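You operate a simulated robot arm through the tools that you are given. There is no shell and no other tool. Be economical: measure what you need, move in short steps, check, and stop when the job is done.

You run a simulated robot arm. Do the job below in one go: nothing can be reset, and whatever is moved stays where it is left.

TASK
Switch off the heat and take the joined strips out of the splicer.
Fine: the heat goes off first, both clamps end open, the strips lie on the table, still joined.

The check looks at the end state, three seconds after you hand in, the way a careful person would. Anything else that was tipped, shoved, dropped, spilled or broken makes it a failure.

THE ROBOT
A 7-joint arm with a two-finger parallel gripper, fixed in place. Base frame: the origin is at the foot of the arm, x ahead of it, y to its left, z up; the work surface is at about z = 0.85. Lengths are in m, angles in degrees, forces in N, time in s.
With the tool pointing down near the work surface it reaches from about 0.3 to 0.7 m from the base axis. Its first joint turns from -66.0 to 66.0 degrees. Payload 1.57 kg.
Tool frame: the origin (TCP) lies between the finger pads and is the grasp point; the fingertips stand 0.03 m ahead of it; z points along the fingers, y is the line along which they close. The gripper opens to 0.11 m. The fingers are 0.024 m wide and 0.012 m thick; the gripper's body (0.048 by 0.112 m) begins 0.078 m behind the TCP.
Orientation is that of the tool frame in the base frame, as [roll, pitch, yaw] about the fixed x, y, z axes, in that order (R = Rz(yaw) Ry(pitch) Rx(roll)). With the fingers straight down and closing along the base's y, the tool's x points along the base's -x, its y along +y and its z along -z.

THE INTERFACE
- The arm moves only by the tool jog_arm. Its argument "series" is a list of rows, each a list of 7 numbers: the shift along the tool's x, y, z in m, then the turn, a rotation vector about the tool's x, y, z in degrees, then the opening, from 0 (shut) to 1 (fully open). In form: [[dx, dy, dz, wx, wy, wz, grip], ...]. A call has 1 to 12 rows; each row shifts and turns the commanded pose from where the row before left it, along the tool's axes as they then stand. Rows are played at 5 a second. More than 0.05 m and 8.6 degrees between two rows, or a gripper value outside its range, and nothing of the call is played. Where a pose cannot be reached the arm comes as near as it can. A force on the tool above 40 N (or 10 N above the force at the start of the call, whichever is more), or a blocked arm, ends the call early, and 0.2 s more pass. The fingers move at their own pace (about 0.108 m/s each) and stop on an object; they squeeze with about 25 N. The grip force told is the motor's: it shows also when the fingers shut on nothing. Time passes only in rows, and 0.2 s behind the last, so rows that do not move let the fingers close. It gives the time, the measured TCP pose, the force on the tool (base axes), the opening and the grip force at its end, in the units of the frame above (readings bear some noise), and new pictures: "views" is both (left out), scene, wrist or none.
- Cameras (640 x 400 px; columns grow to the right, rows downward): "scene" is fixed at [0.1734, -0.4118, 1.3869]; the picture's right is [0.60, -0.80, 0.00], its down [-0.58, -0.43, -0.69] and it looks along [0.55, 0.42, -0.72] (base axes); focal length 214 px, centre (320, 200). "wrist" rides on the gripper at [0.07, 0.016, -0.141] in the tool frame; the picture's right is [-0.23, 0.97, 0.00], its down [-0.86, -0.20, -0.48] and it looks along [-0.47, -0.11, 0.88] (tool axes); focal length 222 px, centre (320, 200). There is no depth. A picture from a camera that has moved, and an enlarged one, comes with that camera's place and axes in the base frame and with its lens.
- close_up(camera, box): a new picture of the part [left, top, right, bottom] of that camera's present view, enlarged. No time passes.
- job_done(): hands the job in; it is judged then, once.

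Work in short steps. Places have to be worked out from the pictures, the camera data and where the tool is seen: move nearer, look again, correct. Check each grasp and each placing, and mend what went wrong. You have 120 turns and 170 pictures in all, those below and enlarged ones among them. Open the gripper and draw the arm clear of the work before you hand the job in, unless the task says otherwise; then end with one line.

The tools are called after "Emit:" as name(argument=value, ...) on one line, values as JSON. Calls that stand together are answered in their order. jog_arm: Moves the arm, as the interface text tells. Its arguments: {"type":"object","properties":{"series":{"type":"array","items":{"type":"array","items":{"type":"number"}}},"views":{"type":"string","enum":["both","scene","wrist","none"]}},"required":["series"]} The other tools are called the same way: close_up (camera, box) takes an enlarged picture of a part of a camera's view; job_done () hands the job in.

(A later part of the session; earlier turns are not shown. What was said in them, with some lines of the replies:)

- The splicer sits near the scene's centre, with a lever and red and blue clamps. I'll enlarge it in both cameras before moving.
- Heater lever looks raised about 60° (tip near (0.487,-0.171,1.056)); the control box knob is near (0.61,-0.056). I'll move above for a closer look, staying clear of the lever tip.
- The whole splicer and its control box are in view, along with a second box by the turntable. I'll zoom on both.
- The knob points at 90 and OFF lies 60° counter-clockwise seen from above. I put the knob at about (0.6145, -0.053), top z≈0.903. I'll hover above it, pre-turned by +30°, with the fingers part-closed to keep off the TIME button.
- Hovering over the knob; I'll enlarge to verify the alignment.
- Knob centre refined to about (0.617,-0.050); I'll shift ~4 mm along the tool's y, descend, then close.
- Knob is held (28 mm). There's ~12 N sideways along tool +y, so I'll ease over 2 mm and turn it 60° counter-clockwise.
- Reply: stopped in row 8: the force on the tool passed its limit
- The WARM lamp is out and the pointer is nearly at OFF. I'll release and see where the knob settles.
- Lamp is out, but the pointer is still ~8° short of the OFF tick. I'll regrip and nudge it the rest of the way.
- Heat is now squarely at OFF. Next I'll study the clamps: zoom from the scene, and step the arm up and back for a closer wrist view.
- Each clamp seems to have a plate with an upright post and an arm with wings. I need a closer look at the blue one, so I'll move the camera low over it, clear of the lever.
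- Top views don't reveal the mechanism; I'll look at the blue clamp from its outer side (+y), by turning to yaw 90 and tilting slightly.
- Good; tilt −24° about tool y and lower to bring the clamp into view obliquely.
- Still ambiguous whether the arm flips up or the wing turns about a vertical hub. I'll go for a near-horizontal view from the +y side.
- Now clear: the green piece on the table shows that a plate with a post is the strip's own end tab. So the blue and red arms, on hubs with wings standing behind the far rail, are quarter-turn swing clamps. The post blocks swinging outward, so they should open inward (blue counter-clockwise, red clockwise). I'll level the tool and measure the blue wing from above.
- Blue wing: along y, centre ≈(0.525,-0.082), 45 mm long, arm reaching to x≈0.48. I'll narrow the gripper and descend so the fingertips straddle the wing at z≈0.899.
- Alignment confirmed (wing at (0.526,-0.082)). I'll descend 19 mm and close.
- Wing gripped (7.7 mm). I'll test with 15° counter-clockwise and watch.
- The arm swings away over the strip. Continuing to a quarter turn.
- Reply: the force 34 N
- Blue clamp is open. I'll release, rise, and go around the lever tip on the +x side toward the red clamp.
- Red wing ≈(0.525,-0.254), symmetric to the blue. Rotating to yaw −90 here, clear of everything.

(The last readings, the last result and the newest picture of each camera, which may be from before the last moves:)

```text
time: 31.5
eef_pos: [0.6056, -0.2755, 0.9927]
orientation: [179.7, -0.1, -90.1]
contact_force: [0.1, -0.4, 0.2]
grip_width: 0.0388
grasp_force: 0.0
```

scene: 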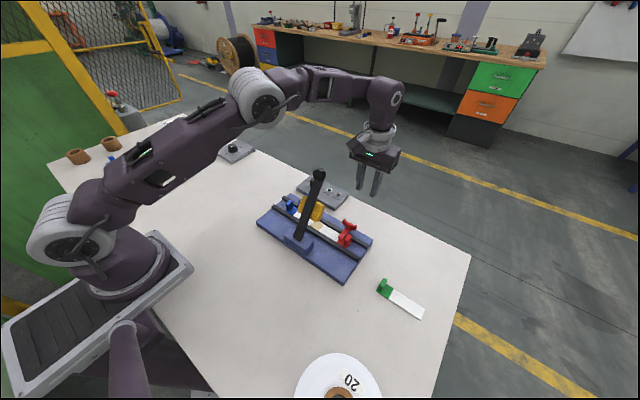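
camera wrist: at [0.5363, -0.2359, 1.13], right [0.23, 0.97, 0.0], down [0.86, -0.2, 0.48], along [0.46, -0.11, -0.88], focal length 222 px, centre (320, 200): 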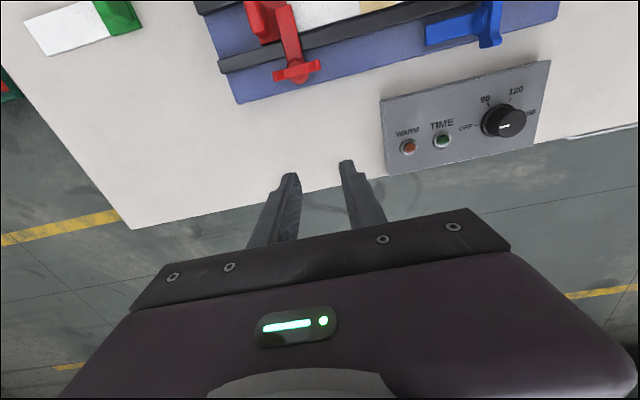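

Yaw −90 reached. Move over to just short of the red wing and look.

Emit:
jog_arm(series=[[0.0075, 0.04, 0, 0, 0, 0, 0.35], [0.007, 0.04, 0, 0, 0, 0, 0.35], [0, 0, 0, 0, 0, 0, 0.35]], views="wrist")

Emit:
close_up(camera="wrist", box=[240, 80, 400, 220])

```text
time: 32.3
eef_pos: [0.5269, -0.289, 0.9922]
orientation: [179.9, 0.0, -90.2]
contact_force: [1.3, -1.2, 0.0]
grip_width: 0.0383
grasp_force: 0.1
camera wrist: at [0.5089, -0.3597, 1.1337], right [-0.97, 0.23, 0.0], down [0.2, 0.85, 0.48], along [0.11, 0.46, -0.88], focal length 222 px, centre (320, 200)
```

wrist: 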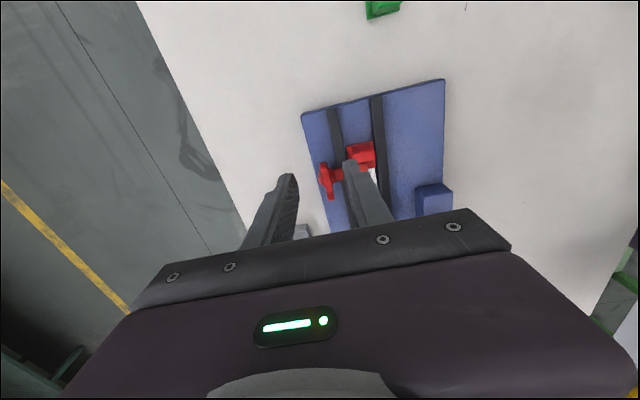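

```text
2.86 times, centred on (320, 150) of wrist
camera zoom: at [0.5089, -0.3597, 1.1337], right [-0.97, 0.23, 0.0], down [0.2, 0.85, 0.48], along [0.11, 0.46, -0.88], focal length 635 px, centre (320, 343)
```

zoom: 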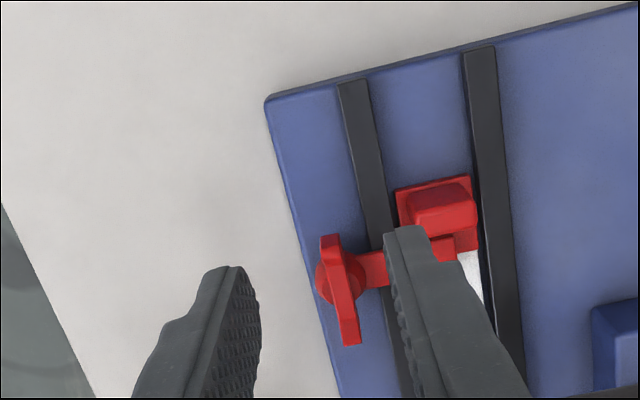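

Red wing centre ≈(0.5245,-0.259). Approach above it and recheck.

Emit:
jog_arm(series=[[-0.03, 0.0024, 0, 0, 0, 0, 0.32], [0, 0, 0.03, 0, 0, 0, 0.32], [0, 0, 0.015, 0, 0, 0, 0.32], [0, 0, 0, 0, 0, 0, 0.32]], views="wrist")

Emit:
close_up(camera="wrist", box=[240, 80, 400, 220])

```text
time: 33.3
eef_pos: [0.5245, -0.2596, 0.9482]
orientation: [179.9, 0.0, -90.3]
contact_force: [0.6, -0.3, -0.2]
grip_width: 0.0353
grasp_force: 0.0
camera wrist: at [0.5072, -0.3296, 1.0886], right [-0.97, 0.23, 0.0], down [0.2, 0.85, 0.48], along [0.11, 0.47, -0.88], focal length 222 px, centre (320, 200)
```

wrist: 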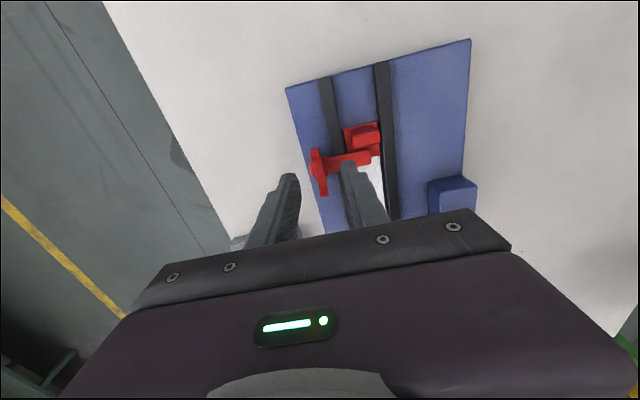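

```text
2.86 times, centred on (320, 150) of wrist
camera zoom: at [0.5072, -0.3296, 1.0886], right [-0.97, 0.23, 0.0], down [0.2, 0.85, 0.48], along [0.11, 0.47, -0.88], focal length 635 px, centre (320, 343)
```

zoom: 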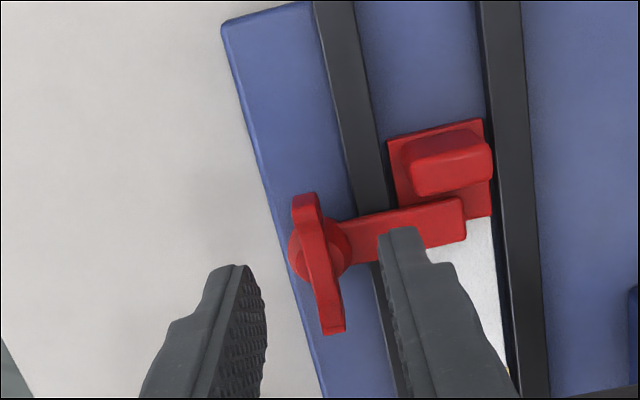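

Aligned. Descend, grip the wing, then start turning clockwise (tool wz +).

Emit:
jog_arm(series=[[-0.0007, 0.0005, 0.0195, 0, 0, 0, 0.32], [0, 0, 0, 0, 0, 0, 0.32], [0, 0, 0, 0, 0, 0, 0.15], [0, 0, 0, 0, 0, 0, 0], [0, 0, 0, 0, 0, 0, 0], [0, 0, 0, 0, 0, 0, 0], [0, 0, 0, 0, 0, 5, 0], [0, 0, 0, 0, 0, 5, 0], [0, 0, 0, 0, 0, 5, 0], [0, 0, 0, 0, 0, 0, 0]], views="wrist")

Emit:
close_up(camera="wrist", box=[240, 80, 400, 220])

```text
time: 35.5
eef_pos: [0.523, -0.2582, 0.928]
orientation: [179.8, 0.0, -105.3]
contact_force: [15.9, 3.7, -11.8]
grip_width: 0.0081
grasp_force: 27.0
camera wrist: at [0.4897, -0.3225, 1.0693], right [-0.88, 0.48, 0.0], down [0.42, 0.77, 0.48], along [0.22, 0.42, -0.88], focal length 222 px, centre (320, 200)
```

wrist: 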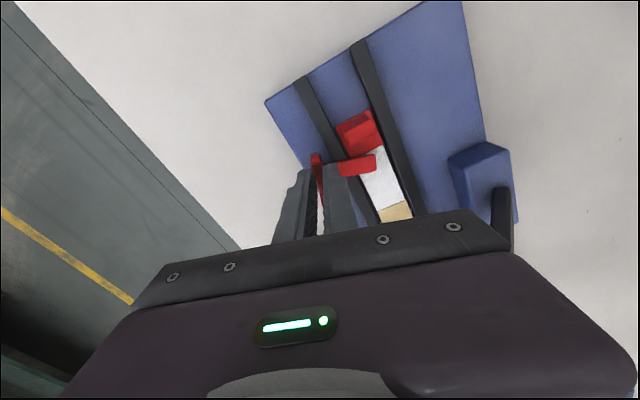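

```text
2.86 times, centred on (320, 150) of wrist
camera zoom: at [0.4897, -0.3225, 1.0693], right [-0.88, 0.48, 0.0], down [0.42, 0.77, 0.48], along [0.22, 0.42, -0.88], focal length 635 px, centre (320, 343)
```

zoom: 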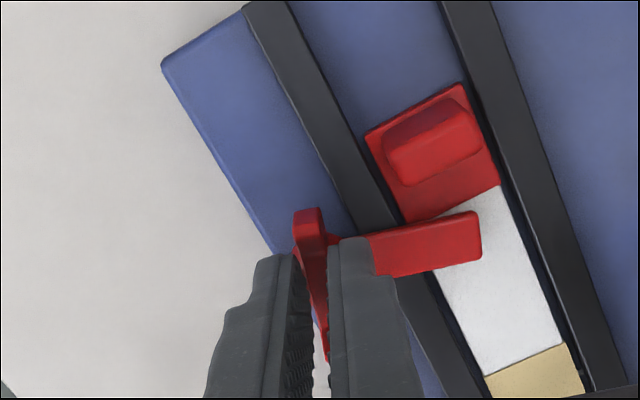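

It swings freely inward. Ease the side load by 1.5 mm and finish the quarter turn.

Emit:
jog_arm(series=[[0, -0.0015, 0, 0, 0, 7.5, 0], [0, 0, 0, 0, 0, 7.5, 0], [0, 0, 0, 0, 0, 7.5, 0], [0, 0, 0, 0, 0, 7.5, 0], [0, 0, 0, 0, 0, 7.5, 0], [0, 0, 0, 0, 0, 7.5, 0], [0, 0, 0, 0, 0, 7.5, 0], [0, 0, 0, 0, 0, 7.5, 0], [0, 0, 0, 0, 0, 7.5, 0], [0, 0, 0, 0, 0, 5.5, 0], [0, 0, 0, 0, 0, 0, 0]], views="wrist")

Emit:
close_up(camera="wrist", box=[240, 80, 440, 240])

```text
time: 36.9
eef_pos: [0.5208, -0.2562, 0.9282]
orientation: [179.3, -0.4, -146.6]
contact_force: [-6.5, 6.3, 9.8]
grip_width: 0.0078
grasp_force: 26.6
stopped in row 6: the force on the tool passed its limit (the readings are from after the stop); the commanded pose is now the measured one
camera wrist: at [0.4559, -0.2836, 1.07], right [-0.35, 0.94, 0.01], down [0.83, 0.3, 0.47], along [0.44, 0.17, -0.88], focal length 222 px, centre (320, 200)
```

wrist: 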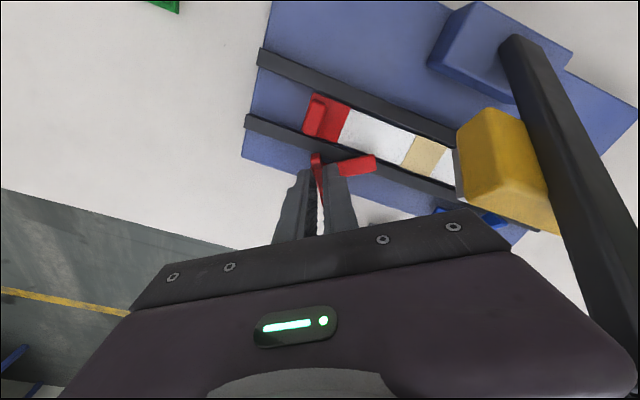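

```text
2.50 times, centred on (340, 160) of wrist
camera zoom: at [0.4559, -0.2836, 1.07], right [-0.35, 0.94, 0.01], down [0.83, 0.3, 0.47], along [0.44, 0.17, -0.88], focal length 555 px, centre (270, 300)
```

zoom: 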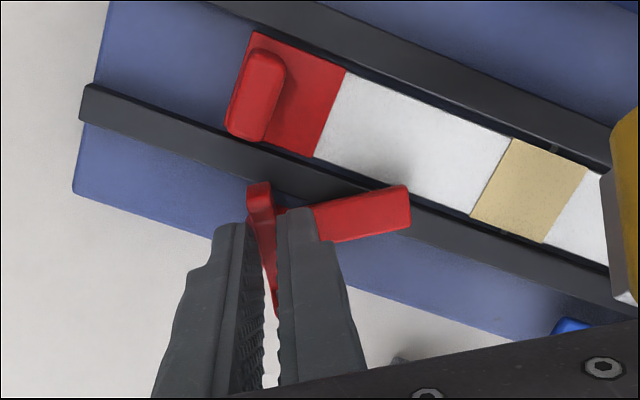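

Stopped on force as grip drifted ~3 mm off the hub. I'll open, re-centre, regrip and turn the remaining ~33°.

Emit:
jog_arm(series=[[0, 0, 0, 0, 0, 0, 0.25], [0, 0, 0, 0, 0, 0, 0.25], [-0.0012, -0.003, 0, 0, 0, 0, 0.25], [0, 0, 0, 0, 0, 0, 0], [0, 0, 0, 0, 0, 0, 0], [0, 0, 0, 0, 0, 0, 0]], views="wrist")

```text
time: 38.4
eef_pos: [0.5231, -0.2565, 0.9274]
orientation: [178.7, -0.5, -146.6]
contact_force: [-4.9, 6.3, 8.0]
grip_width: 0.0079
grasp_force: 26.9
stopped in row 6: the force on the tool passed its limit (the readings are from after the stop); the commanded pose is now the measured one
camera wrist: at [0.4583, -0.2838, 1.0696], right [-0.35, 0.94, 0.02], down [0.83, 0.3, 0.47], along [0.43, 0.18, -0.88], focal length 222 px, centre (320, 200)
```

wrist: 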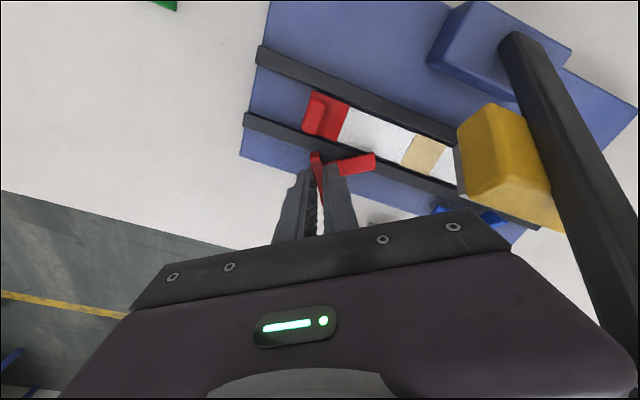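

Force tripped again while closing. I'll open, relax, and inspect from the scene whether anything touches.

Emit:
jog_arm(series=[[0, 0, 0, 0, 0, 0, 0.25], [0, 0, 0, 0, 0, 0, 0.25], [0, 0, 0, 0, 0, 0, 0.25]], views="wrist")

Emit:
close_up(camera="scene", box=[270, 140, 390, 260])

Emit:
close_up(camera="wrist", box=[250, 120, 410, 240])

```text
time: 39.2
eef_pos: [0.5238, -0.2556, 0.9271]
orientation: [178.8, -0.5, -146.5]
contact_force: [0.4, 0.0, -0.2]
grip_width: 0.0272
grasp_force: 0.0
camera wrist: at [0.4587, -0.2843, 1.0691], right [-0.35, 0.94, 0.02], down [0.83, 0.3, 0.47], along [0.43, 0.18, -0.88], focal length 222 px, centre (320, 200)
```

wrist: 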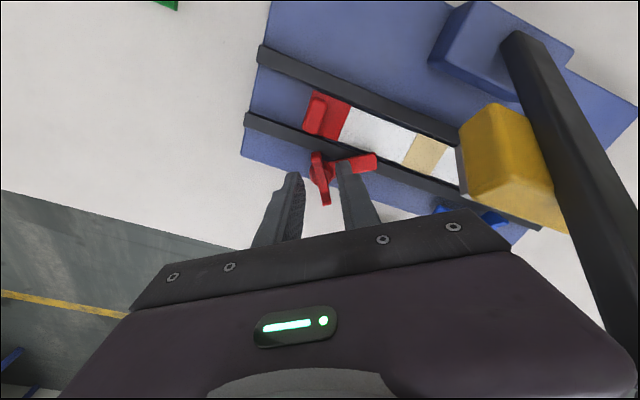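

```text
3.33 times, centred on (330, 200) of scene
camera zoom: at [0.1734, -0.4118, 1.3869], right [0.6, -0.8, 0.0], down [-0.58, -0.43, -0.69], along [0.55, 0.42, -0.72], focal length 715 px, centre (287, 200)
```

zoom: 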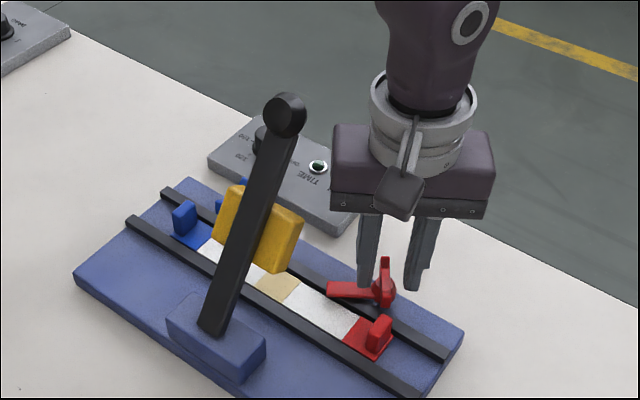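

```text
3.33 times, centred on (330, 180) of wrist
camera zoom: at [0.4587, -0.2843, 1.0691], right [-0.35, 0.94, 0.02], down [0.83, 0.3, 0.47], along [0.43, 0.18, -0.88], focal length 740 px, centre (287, 267)
```

zoom: 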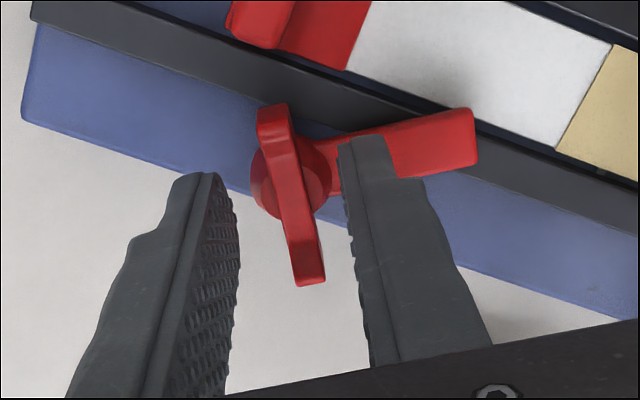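

Nothing else is touching. The wing is actually centred ≈(0.521,-0.256), turned 57°. Re-centre on it, raise 1.5 mm off the hub, regrip and turn.

Emit:
jog_arm(series=[[0.0028, 0.0008, -0.0015, 0, 0, 0, 0.25], [0, 0, 0, 0, 0, 0, 0.12], [0, 0, 0, 0, 0, 0, 0], [0, 0, 0, 0, 0, 0, 0]], views="none")

```text
time: 40.2
eef_pos: [0.5213, -0.2576, 0.9281]
orientation: [178.8, -0.6, -146.6]
contact_force: [0.7, -1.5, -3.4]
grip_width: 0.008
grasp_force: 26.8
```

Low side force now; turning the remaining 33°.

Emit:
jog_arm(series=[[0, 0, 0, 0, 0, 6, 0], [0, 0, 0, 0, 0, 6, 0], [0, 0, 0, 0, 0, 6, 0], [0, 0, 0, 0, 0, 6, 0], [0, 0, 0, 0, 0, 6, 0], [0, 0, 0, 0, 0, 4, 0], [0, 0, 0, 0, 0, 0, 0]], views="wrist")

```text
time: 41.8
eef_pos: [0.5208, -0.2555, 0.929]
orientation: [179.2, -1.4, 179.4]
contact_force: [-12.6, 33.6, 8.3]
grip_width: 0.008
grasp_force: 27.2
camera wrist: at [0.4532, -0.2412, 1.0714], right [0.24, 0.97, 0.01], down [0.86, -0.21, 0.46], along [0.45, -0.1, -0.89], focal length 222 px, centre (320, 200)
```

wrist: 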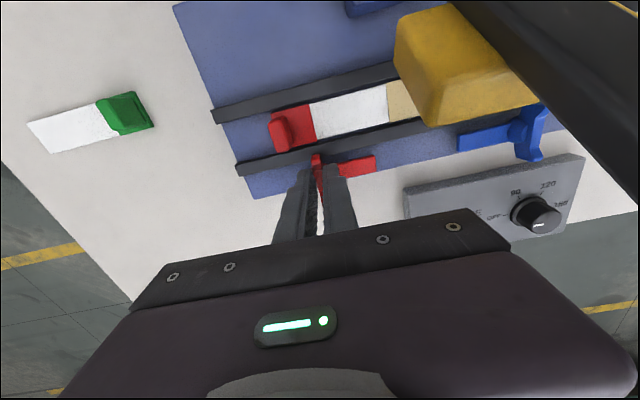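

Red clamp is open too. I'll release, rise, and go back around the lever tip to the blue tab side.

Emit:
jog_arm(series=[[0, 0, 0, 0, 0, 0, 0.25], [0, 0, 0, 0, 0, 0, 0.3], [0, 0, -0.03, 0, 0, 0, 0.3], [0, 0, -0.03, 0, 0, 0, 0.3], [-0.04, 0, -0.005, 0, 0, 0, 0.3], [-0.04, 0, 0, 0, 0, 0, 0.3], [0, 0.046, 0, 0, 0, 0, 0.3], [0, 0.046, 0, 0, 0, 0, 0.3], [0, 0.046, 0, 0, 0, 0, 0.3], [0, 0.046, 0, 0, 0, 0, 0.3], [0, 0.026, 0, 0, 0, 0, 0.3], [0, 0, 0, 0, 0, 0, 0.3]], views="both")

Emit:
close_up(camera="scene", box=[250, 160, 380, 290])

```text
time: 44.4
eef_pos: [0.6042, -0.0487, 0.9942]
orientation: [179.3, -1.1, 179.5]
contact_force: [-0.8, 0.1, 0.2]
grip_width: 0.0331
grasp_force: 0.2
camera wrist: at [0.5365, -0.0345, 1.1371], right [0.24, 0.97, 0.01], down [0.86, -0.21, 0.46], along [0.45, -0.1, -0.89], focal length 222 px, centre (320, 200)
```

scene: 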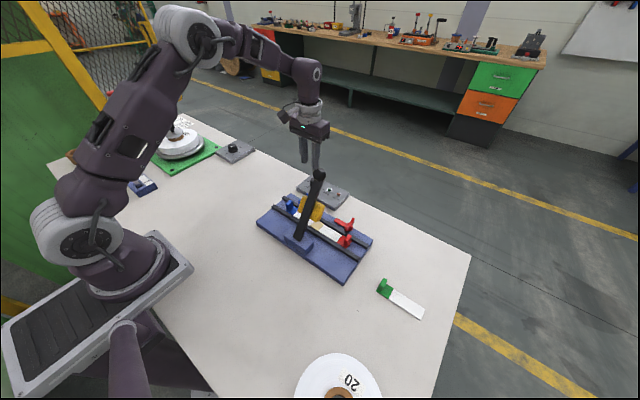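
wrist: 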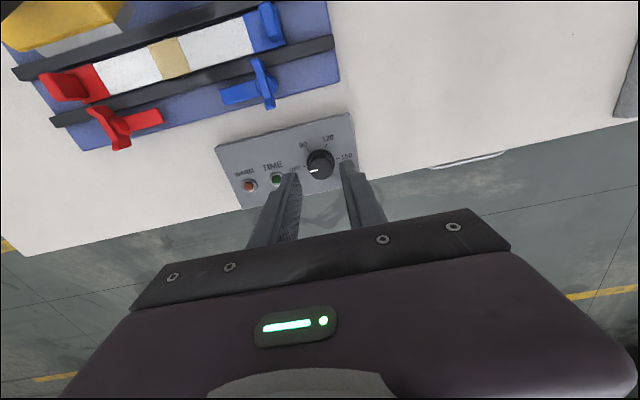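

```text
3.08 times, centred on (315, 225) of scene
camera zoom: at [0.1734, -0.4117, 1.3869], right [0.6, -0.8, 0.0], down [-0.58, -0.43, -0.69], along [0.55, 0.42, -0.72], focal length 660 px, centre (335, 123)
```

zoom: 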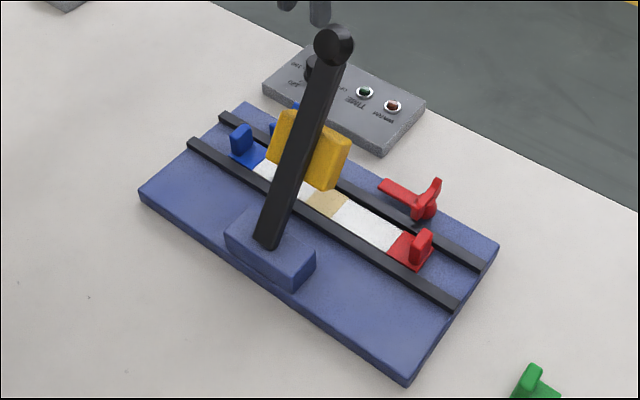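

Both arms are swung off the strip. Level the tool and move back in −x to view the blue tab from in front.

Emit:
jog_arm(series=[[0.045, 0, 0, -0.7, 1.1, 0, 0.35], [0.045, 0, 0, 0, 0, 0, 0.35], [0.045, 0, 0, 0, 0, 0, 0.35], [0.04, -0.005, 0, 0, 0, 0, 0.35], [0, 0, 0, 0, 0, 0, 0.35]], views="wrist")

Emit:
close_up(camera="wrist", box=[200, 80, 400, 220])

```text
time: 45.6
eef_pos: [0.4284, -0.0533, 0.9975]
orientation: [178.6, -2.3, 179.5]
contact_force: [-0.5, 0.4, 1.0]
grip_width: 0.0384
grasp_force: 0.1
camera wrist: at [0.3638, -0.0406, 1.142], right [0.24, 0.97, 0.01], down [0.87, -0.22, 0.44], along [0.43, -0.09, -0.9], focal length 222 px, centre (320, 200)
```

wrist: 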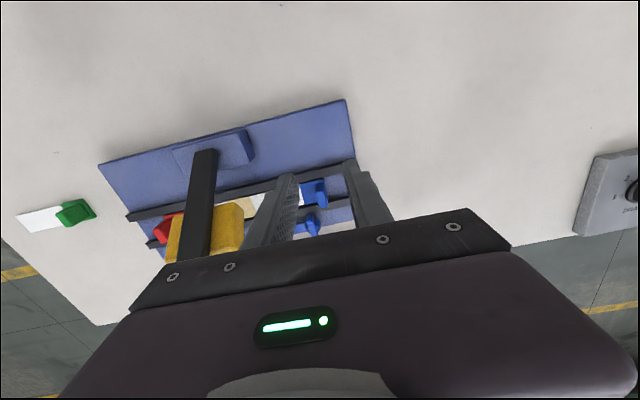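

```text
2.86 times, centred on (300, 150) of wrist
camera zoom: at [0.3638, -0.0406, 1.142], right [0.24, 0.97, 0.01], down [0.87, -0.22, 0.44], along [0.43, -0.09, -0.9], focal length 635 px, centre (377, 343)
```

zoom: 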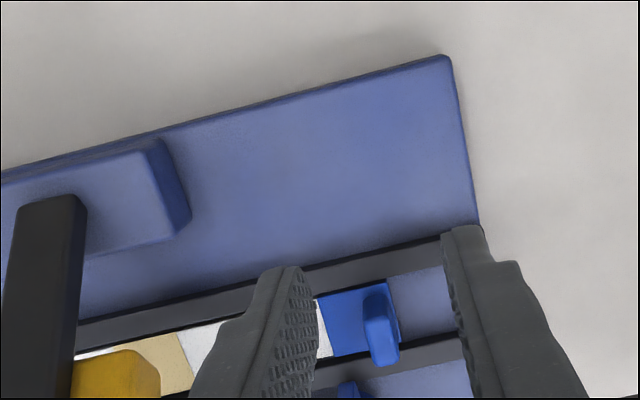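

Blue post top ≈(0.4775,-0.061, 0.906), thin in y — gripping along y works. I'll fix the tilt (I had the sign wrong) and hover above it.

Emit:
jog_arm(series=[[-0.025, -0.004, 0, 0.7, -1.1, 0, 0.35], [-0.024, -0.004, 0, 0.7, -1.2, 0, 0.35], [0, 0, 0.03, 0, 0, 0, 0.35], [0, 0, 0, 0, 0, 0, 0.35]], views="wrist")

Emit:
close_up(camera="wrist", box=[240, 90, 400, 220])

```text
time: 46.6
eef_pos: [0.4798, -0.0614, 0.9678]
orientation: [180.0, 0.1, 179.5]
contact_force: [-0.7, 0.0, 0.1]
grip_width: 0.0386
grasp_force: 0.1
camera wrist: at [0.4083, -0.0457, 1.1087], right [0.24, 0.97, 0.0], down [0.85, -0.21, 0.48], along [0.47, -0.11, -0.88], focal length 222 px, centre (320, 200)
```

wrist: 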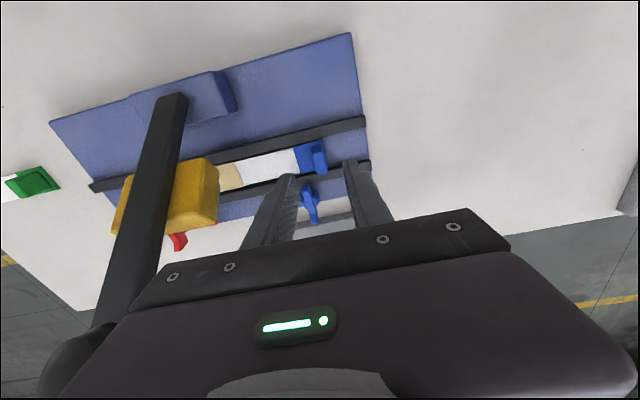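

```text
3.08 times, centred on (320, 155) of wrist
camera zoom: at [0.4083, -0.0457, 1.1087], right [0.24, 0.97, 0.0], down [0.85, -0.21, 0.48], along [0.47, -0.11, -0.88], focal length 684 px, centre (320, 338)
```

zoom: 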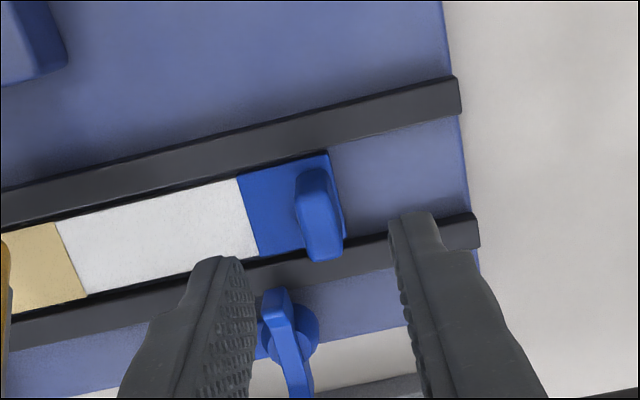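

Post confirmed at (0.478,-0.061). Descend and grip it.

Emit:
jog_arm(series=[[0.0015, 0, 0.025, 0, 0, 0, 0.35], [0, 0, 0.025, 0, 0, 0, 0.35], [0, 0, 0.004, 0, 0, 0, 0.35], [0, 0, 0, 0, 0, 0, 0.15], [0, 0, 0, 0, 0, 0, 0], [0, 0, 0, 0, 0, 0, 0]], views="wrist")

Emit:
close_up(camera="wrist", box=[240, 90, 400, 220])

```text
time: 48.0
eef_pos: [0.4766, -0.0618, 0.9138]
orientation: [180.0, 0.0, 179.6]
contact_force: [-0.3, 0.0, 0.0]
grip_width: 0.0109
grasp_force: 24.8
camera wrist: at [0.4065, -0.0452, 1.0554], right [0.24, 0.97, 0.0], down [0.85, -0.21, 0.48], along [0.47, -0.11, -0.88], focal length 222 px, centre (320, 200)
```

wrist: 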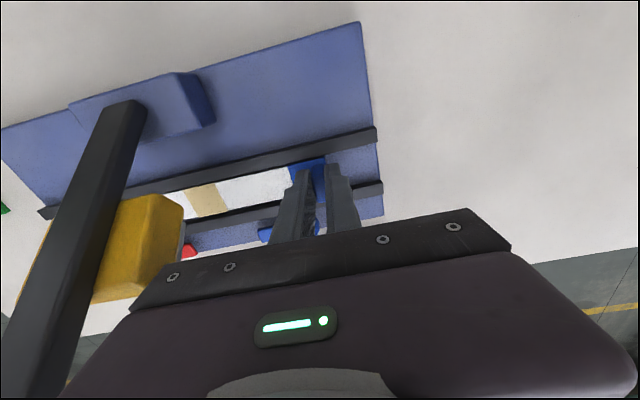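

```text
3.08 times, centred on (320, 155) of wrist
camera zoom: at [0.4065, -0.0452, 1.0554], right [0.24, 0.97, 0.0], down [0.85, -0.21, 0.48], along [0.47, -0.11, -0.88], focal length 684 px, centre (320, 338)
```

zoom: 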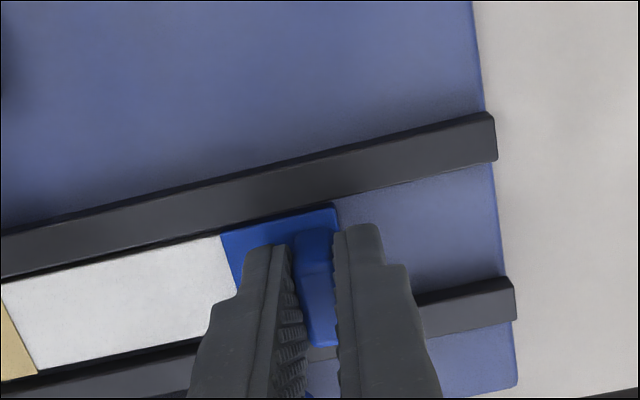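

Post held (10.9 mm). Lift 20 mm slowly and check how the far end behaves.

Emit:
jog_arm(series=[[0, 0, -0.005, 0, 0, 0, 0], [0, 0, -0.005, 0, 0, 0, 0], [0, 0, -0.005, 0, 0, 0, 0], [0, 0, -0.005, 0, 0, 0, 0], [0, 0, 0, 0, 0, 0, 0]], views="wrist")

Emit:
close_up(camera="scene", box=[250, 150, 380, 280])

Emit:
close_up(camera="wrist", box=[0, 60, 400, 280])

```text
time: 49.2
eef_pos: [0.4761, -0.0611, 0.9336]
orientation: [-180.0, 0.0, 179.5]
contact_force: [0.0, -0.7, -0.4]
grip_width: 0.0107
grasp_force: 25.6
camera wrist: at [0.4064, -0.0451, 1.0754], right [0.24, 0.97, 0.0], down [0.85, -0.21, 0.48], along [0.47, -0.11, -0.88], focal length 222 px, centre (320, 200)
```

wrist: 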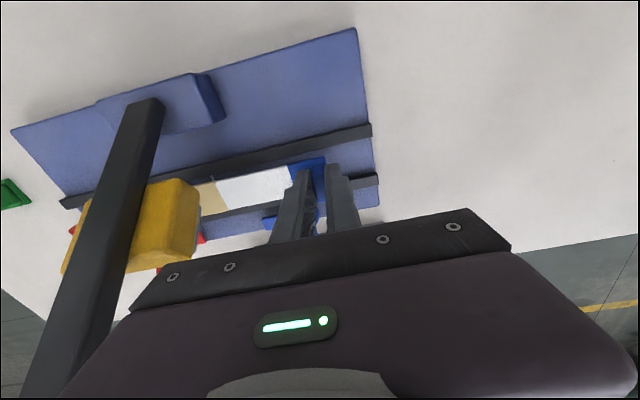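

```text
3.08 times, centred on (315, 215) of scene
camera zoom: at [0.1734, -0.4118, 1.3869], right [0.6, -0.8, 0.0], down [-0.58, -0.43, -0.69], along [0.55, 0.42, -0.72], focal length 660 px, centre (335, 154)
```

zoom: 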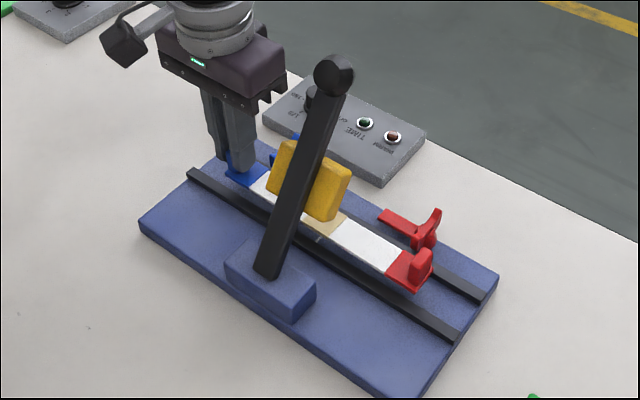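

```text
1.60 times, centred on (200, 170) of wrist
camera zoom: at [0.4064, -0.0451, 1.0754], right [0.24, 0.97, 0.0], down [0.85, -0.21, 0.48], along [0.47, -0.11, -0.88], focal length 355 px, centre (512, 248)
```

zoom: 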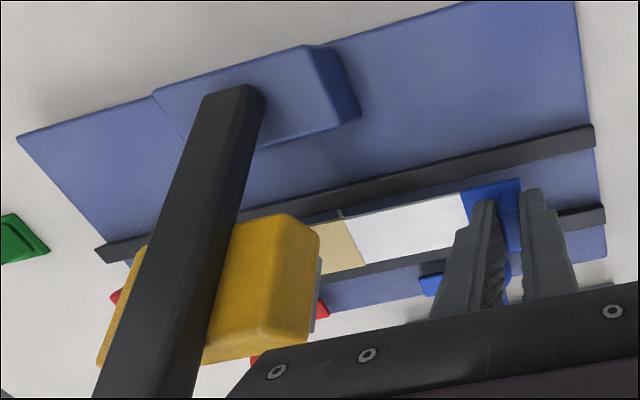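

The joined strip lifts rigidly and level. I'll lift 29 mm more (below the heater pad at ~0.94, above the wings at ~0.91), then shift +x 35 mm clear of the heater.

Emit:
jog_arm(series=[[0, 0, -0.01, 0, 0, 0, 0], [0, 0, -0.01, 0, 0, 0, 0], [-0.005, 0, -0.009, 0, 0, 0, 0], [0, 0, 0, 0, 0, 0, 0]], views="none")

Emit:
close_up(camera="scene", box=[260, 170, 380, 270])

Emit:
close_up(camera="wrist", box=[0, 60, 400, 280])

```text
time: 50.2
eef_pos: [0.4831, -0.0627, 0.9634]
orientation: [-179.9, 0.0, 179.5]
contact_force: [-0.3, -0.1, -0.5]
grip_width: 0.0109
grasp_force: 25.2
```

```text
4.00 times, centred on (320, 220) of scene
camera zoom: at [0.1734, -0.4118, 1.3869], right [0.6, -0.8, 0.0], down [-0.58, -0.43, -0.69], along [0.55, 0.42, -0.72], focal length 858 px, centre (320, 120)
```

zoom: 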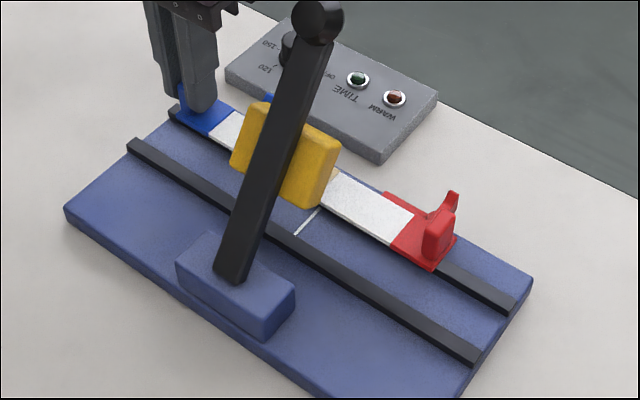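

```text
1.60 times, centred on (200, 170) of wrist
camera zoom: at [0.4114, -0.045, 1.1048], right [0.24, 0.97, 0.0], down [0.85, -0.21, 0.48], along [0.47, -0.11, -0.88], focal length 355 px, centre (512, 248)
```

zoom: 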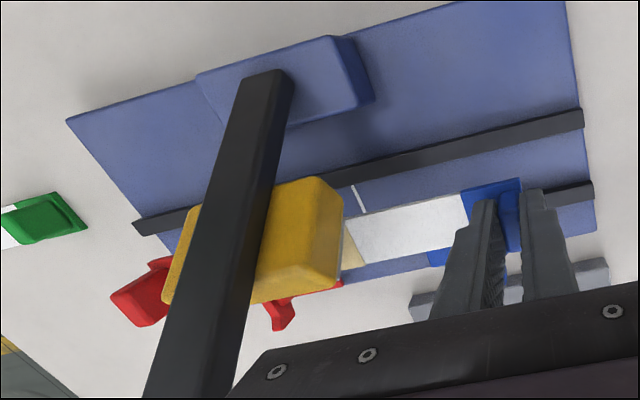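

No contact. Now shift +x 33 mm.

Emit:
jog_arm(series=[[-0.011, 0, 0, 0, 0, 0, 0], [-0.011, 0, -0.002, 0, 0, 0, 0], [-0.011, 0, -0.003, 0, 0, 0, 0], [0, 0, 0, 0, 0, 0, 0]], views="wrist")

Emit:
close_up(camera="scene", box=[260, 170, 380, 270])

```text
time: 51.2
eef_pos: [0.5154, -0.061, 0.9691]
orientation: [-180.0, 0.1, 179.5]
contact_force: [0.1, -0.4, 0.3]
grip_width: 0.0107
grasp_force: 25.4
camera wrist: at [0.4448, -0.0454, 1.1094], right [0.24, 0.97, 0.0], down [0.85, -0.21, 0.48], along [0.47, -0.11, -0.88], focal length 222 px, centre (320, 200)
```

wrist: 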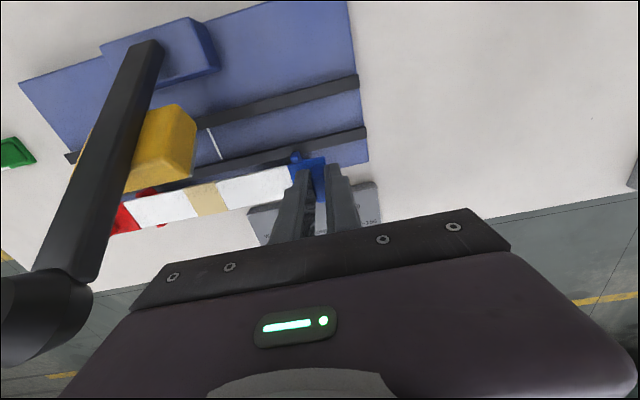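

```text
4.00 times, centred on (320, 220) of scene
camera zoom: at [0.1734, -0.4118, 1.3869], right [0.6, -0.8, 0.0], down [-0.58, -0.43, -0.69], along [0.55, 0.42, -0.72], focal length 858 px, centre (320, 120)
```

zoom: 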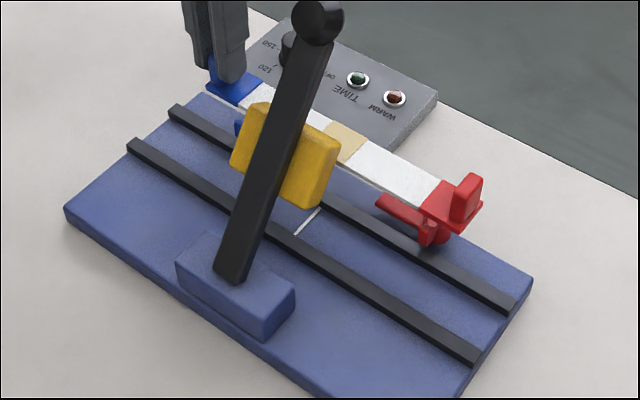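

Clear of heater and wings. Raise 10 mm and carry it in +y, out past the splicer.

Emit:
jog_arm(series=[[0, 0.015, -0.01, 0, 0, 0, 0], [0, 0.03, 0, 0, 0, 0, 0], [0, 0.03, 0, 0, 0, 0, 0], [0, 0.035, 0, 0, 0, 0, 0], [0, 0.035, 0, 0, 0, 0, 0], [0, 0.035, 0, 0, 0, 0, 0], [0, 0.035, 0, 0, 0, 0, 0], [0, 0.035, 0, 0, 0, 0, 0], [0, 0.035, 0, 0, 0, 0, 0], [0.02, 0.022, 0, 0, 0, 0, 0], [0.03, 0, 0, 0, 0, 0, 0], [0, 0, 0, 0, 0, 0, 0]])

```text
time: 53.8
eef_pos: [0.4679, 0.2468, 0.9798]
orientation: [179.9, 0.1, 179.4]
contact_force: [0.7, 0.1, -0.2]
grip_width: 0.0108
grasp_force: 24.6
camera wrist: at [0.3976, 0.2626, 1.12], right [0.24, 0.97, 0.0], down [0.85, -0.21, 0.48], along [0.47, -0.11, -0.88], focal length 222 px, centre (320, 200)
```

scene: 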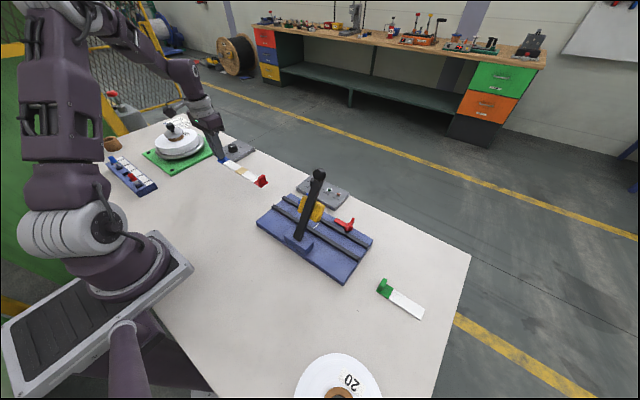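
wrist: 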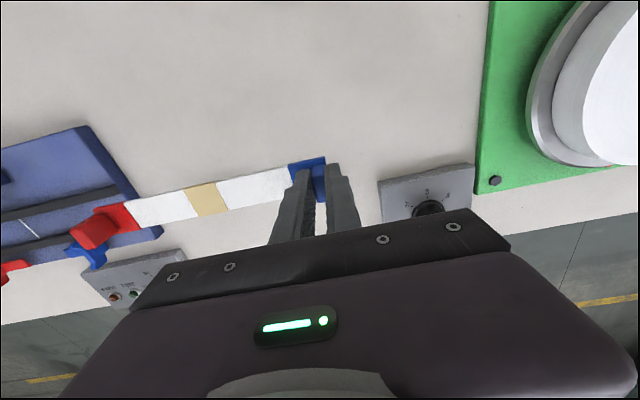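

Strip spans y≈0.01 to 0.26, beyond the splicer edge (~-0.01). Shift slightly further (x≈0.43, y+0.02) and lower toward the table.

Emit:
jog_arm(series=[[0.035, 0.02, 0, 0, 0, 0, 0], [0, 0, 0.025, 0, 0, 0, 0], [0, 0, 0.025, 0, 0, 0, 0], [0, 0, 0.025, 0, 0, 0, 0], [0, 0, 0, 0, 0, 0, 0]])

Emit:
close_up(camera="scene", box=[170, 120, 350, 240])

```text
time: 55.0
eef_pos: [0.434, 0.2656, 0.9028]
orientation: [180.0, 0.0, 179.5]
contact_force: [0.5, 0.4, -0.4]
grip_width: 0.0106
grasp_force: 24.6
camera wrist: at [0.362, 0.2827, 1.0443], right [0.24, 0.97, 0.0], down [0.85, -0.21, 0.48], along [0.47, -0.11, -0.88], focal length 222 px, centre (320, 200)
```

scene: 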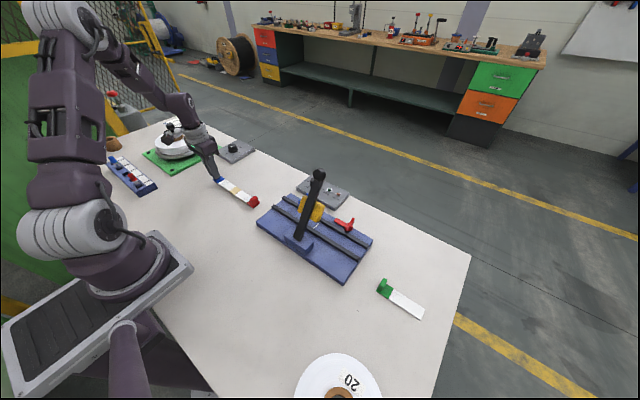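
wrist: 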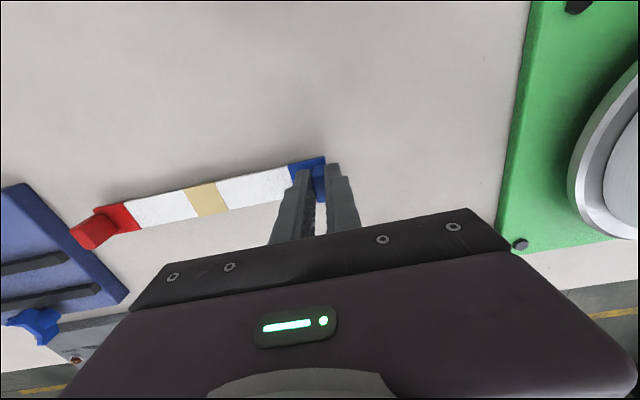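

```text
3.33 times, centred on (260, 180) of scene
camera zoom: at [0.1734, -0.4118, 1.3869], right [0.6, -0.8, 0.0], down [-0.58, -0.43, -0.69], along [0.55, 0.42, -0.72], focal length 715 px, centre (520, 267)
```

zoom: 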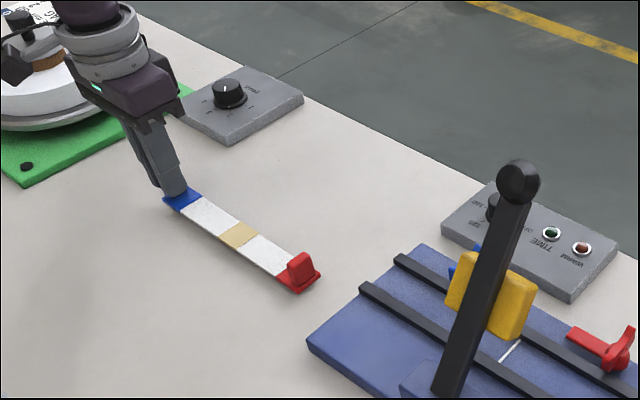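

Clear of the splicer; about 11 mm left to the table. Lower in small steps, watching the force.

Emit:
jog_arm(series=[[0, 0, 0.004, 0, 0, 0, 0], [0, 0, 0.003, 0, 0, 0, 0], [0, 0, 0.002, 0, 0, 0, 0], [0, 0, 0, 0, 0, 0, 0]], views="none")

Emit:
close_up(camera="scene", box=[200, 150, 280, 220])

```text
time: 56.0
eef_pos: [0.4345, 0.2663, 0.8957]
orientation: [180.0, 0.2, 179.5]
contact_force: [1.1, -0.7, -0.2]
grip_width: 0.0106
grasp_force: 25.4
```

```text
5.71 times, centred on (240, 185) of scene
camera zoom: at [0.1734, -0.4118, 1.3869], right [0.6, -0.8, 0.0], down [-0.58, -0.43, -0.69], along [0.55, 0.42, -0.72], focal length 1226 px, centre (777, 286)
```

zoom: 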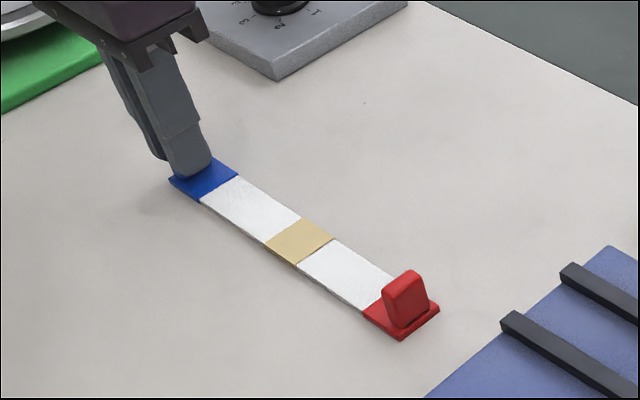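

Nearly down, no contact force yet. A few more small steps.

Emit:
jog_arm(series=[[0, 0, 0.002, 0, 0, 0, 0], [0, 0, 0.002, 0, 0, 0, 0], [0, 0, 0, 0, 0, 0, 0]], views="none")

```text
time: 56.8
eef_pos: [0.433, 0.2651, 0.891]
orientation: [180.0, 0.2, 179.5]
contact_force: [1.1, 2.0, 23.4]
grip_width: 0.0109
grasp_force: 24.5
```

Contact with the table (23 N). Ease off 1 mm, release, and rise straight up.

Emit:
jog_arm(series=[[0, 0, -0.001, 0, 0, 0, 0], [0, 0, 0, 0, 0, 0, 0.12], [0, 0, 0, 0, 0, 0, 0.25], [0, 0, 0, 0, 0, 0, 0.35], [0, 0, -0.02, 0, 0, 0, 0.35], [0, 0, -0.04, 0, 0, 0, 0.35], [0, 0, -0.04, 0, 0, 0, 0.5], [0, 0, -0.04, 0, 0, 0, 1], [0, 0, -0.04, 0, 0, 0, 1], [0.03, 0, -0.03, 0, 0, 0, 1], [0, 0, 0, 0, 0, 0, 1]])

Emit:
close_up(camera="scene", box=[200, 140, 380, 280])

Emit:
close_up(camera="wrist", box=[80, 100, 400, 260])

```text
time: 59.2
eef_pos: [0.4021, 0.2658, 1.1021]
orientation: [-180.0, 0.1, 179.4]
contact_force: [-0.1, 0.8, -0.8]
grip_width: 0.11
grasp_force: 0.0
camera wrist: at [0.3314, 0.2822, 1.2429], right [0.24, 0.97, 0.0], down [0.85, -0.21, 0.48], along [0.47, -0.11, -0.88], focal length 222 px, centre (320, 200)
```

scene: 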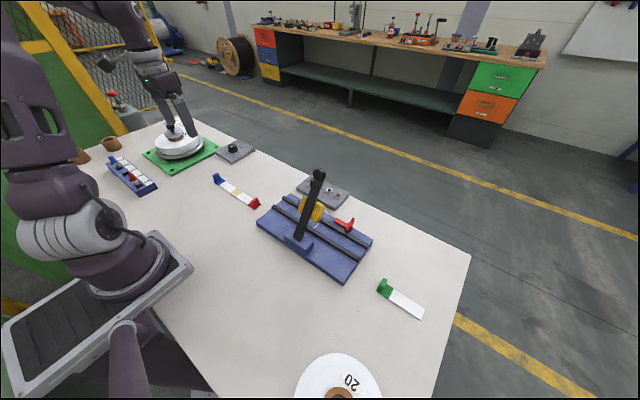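
wrist: 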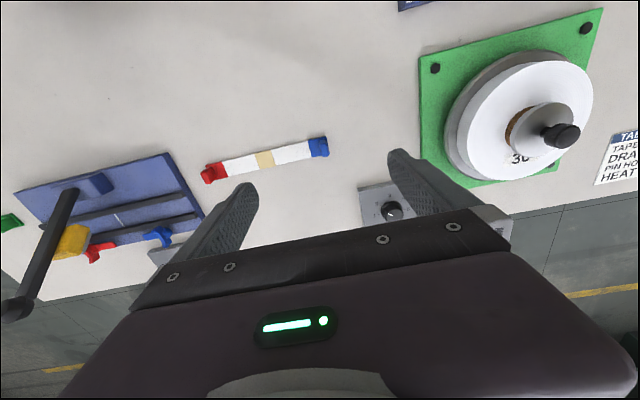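

```text
2.86 times, centred on (290, 210) of scene
camera zoom: at [0.1734, -0.4118, 1.3869], right [0.6, -0.8, 0.0], down [-0.58, -0.43, -0.69], along [0.55, 0.42, -0.72], focal length 613 px, centre (406, 171)
```

zoom: 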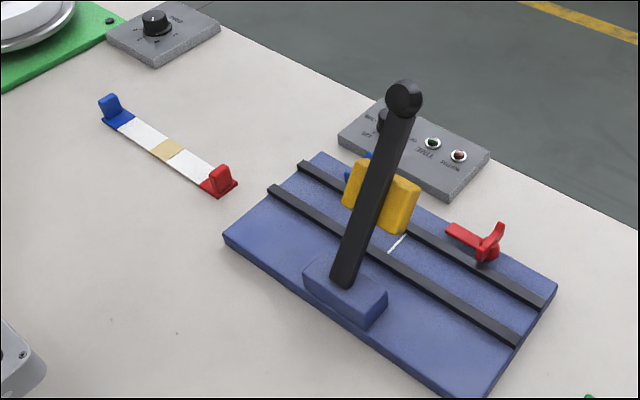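

```text
2.00 times, centred on (240, 180) of wrist
camera zoom: at [0.3314, 0.2822, 1.2429], right [0.24, 0.97, 0.0], down [0.85, -0.21, 0.48], along [0.47, -0.11, -0.88], focal length 444 px, centre (480, 240)
```

zoom: 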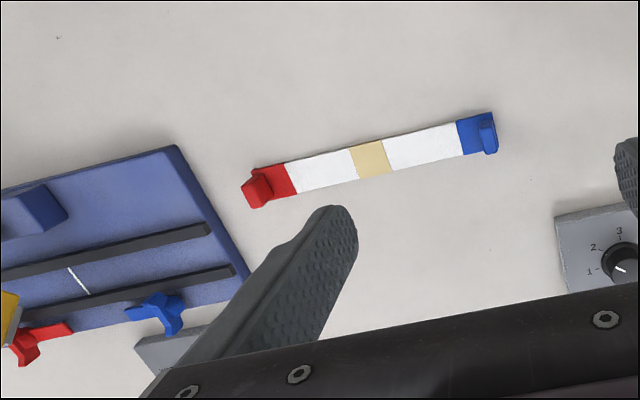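

The joined strips lie flat on the table, both clamps are open, the heat is off and the arm is clear. Handing in.

Emit:
job_done()

```text
The job is handed in.
```

I turned the heat off first, opened both clamps, and laid the strips on the table clear of the splicer, still joined.
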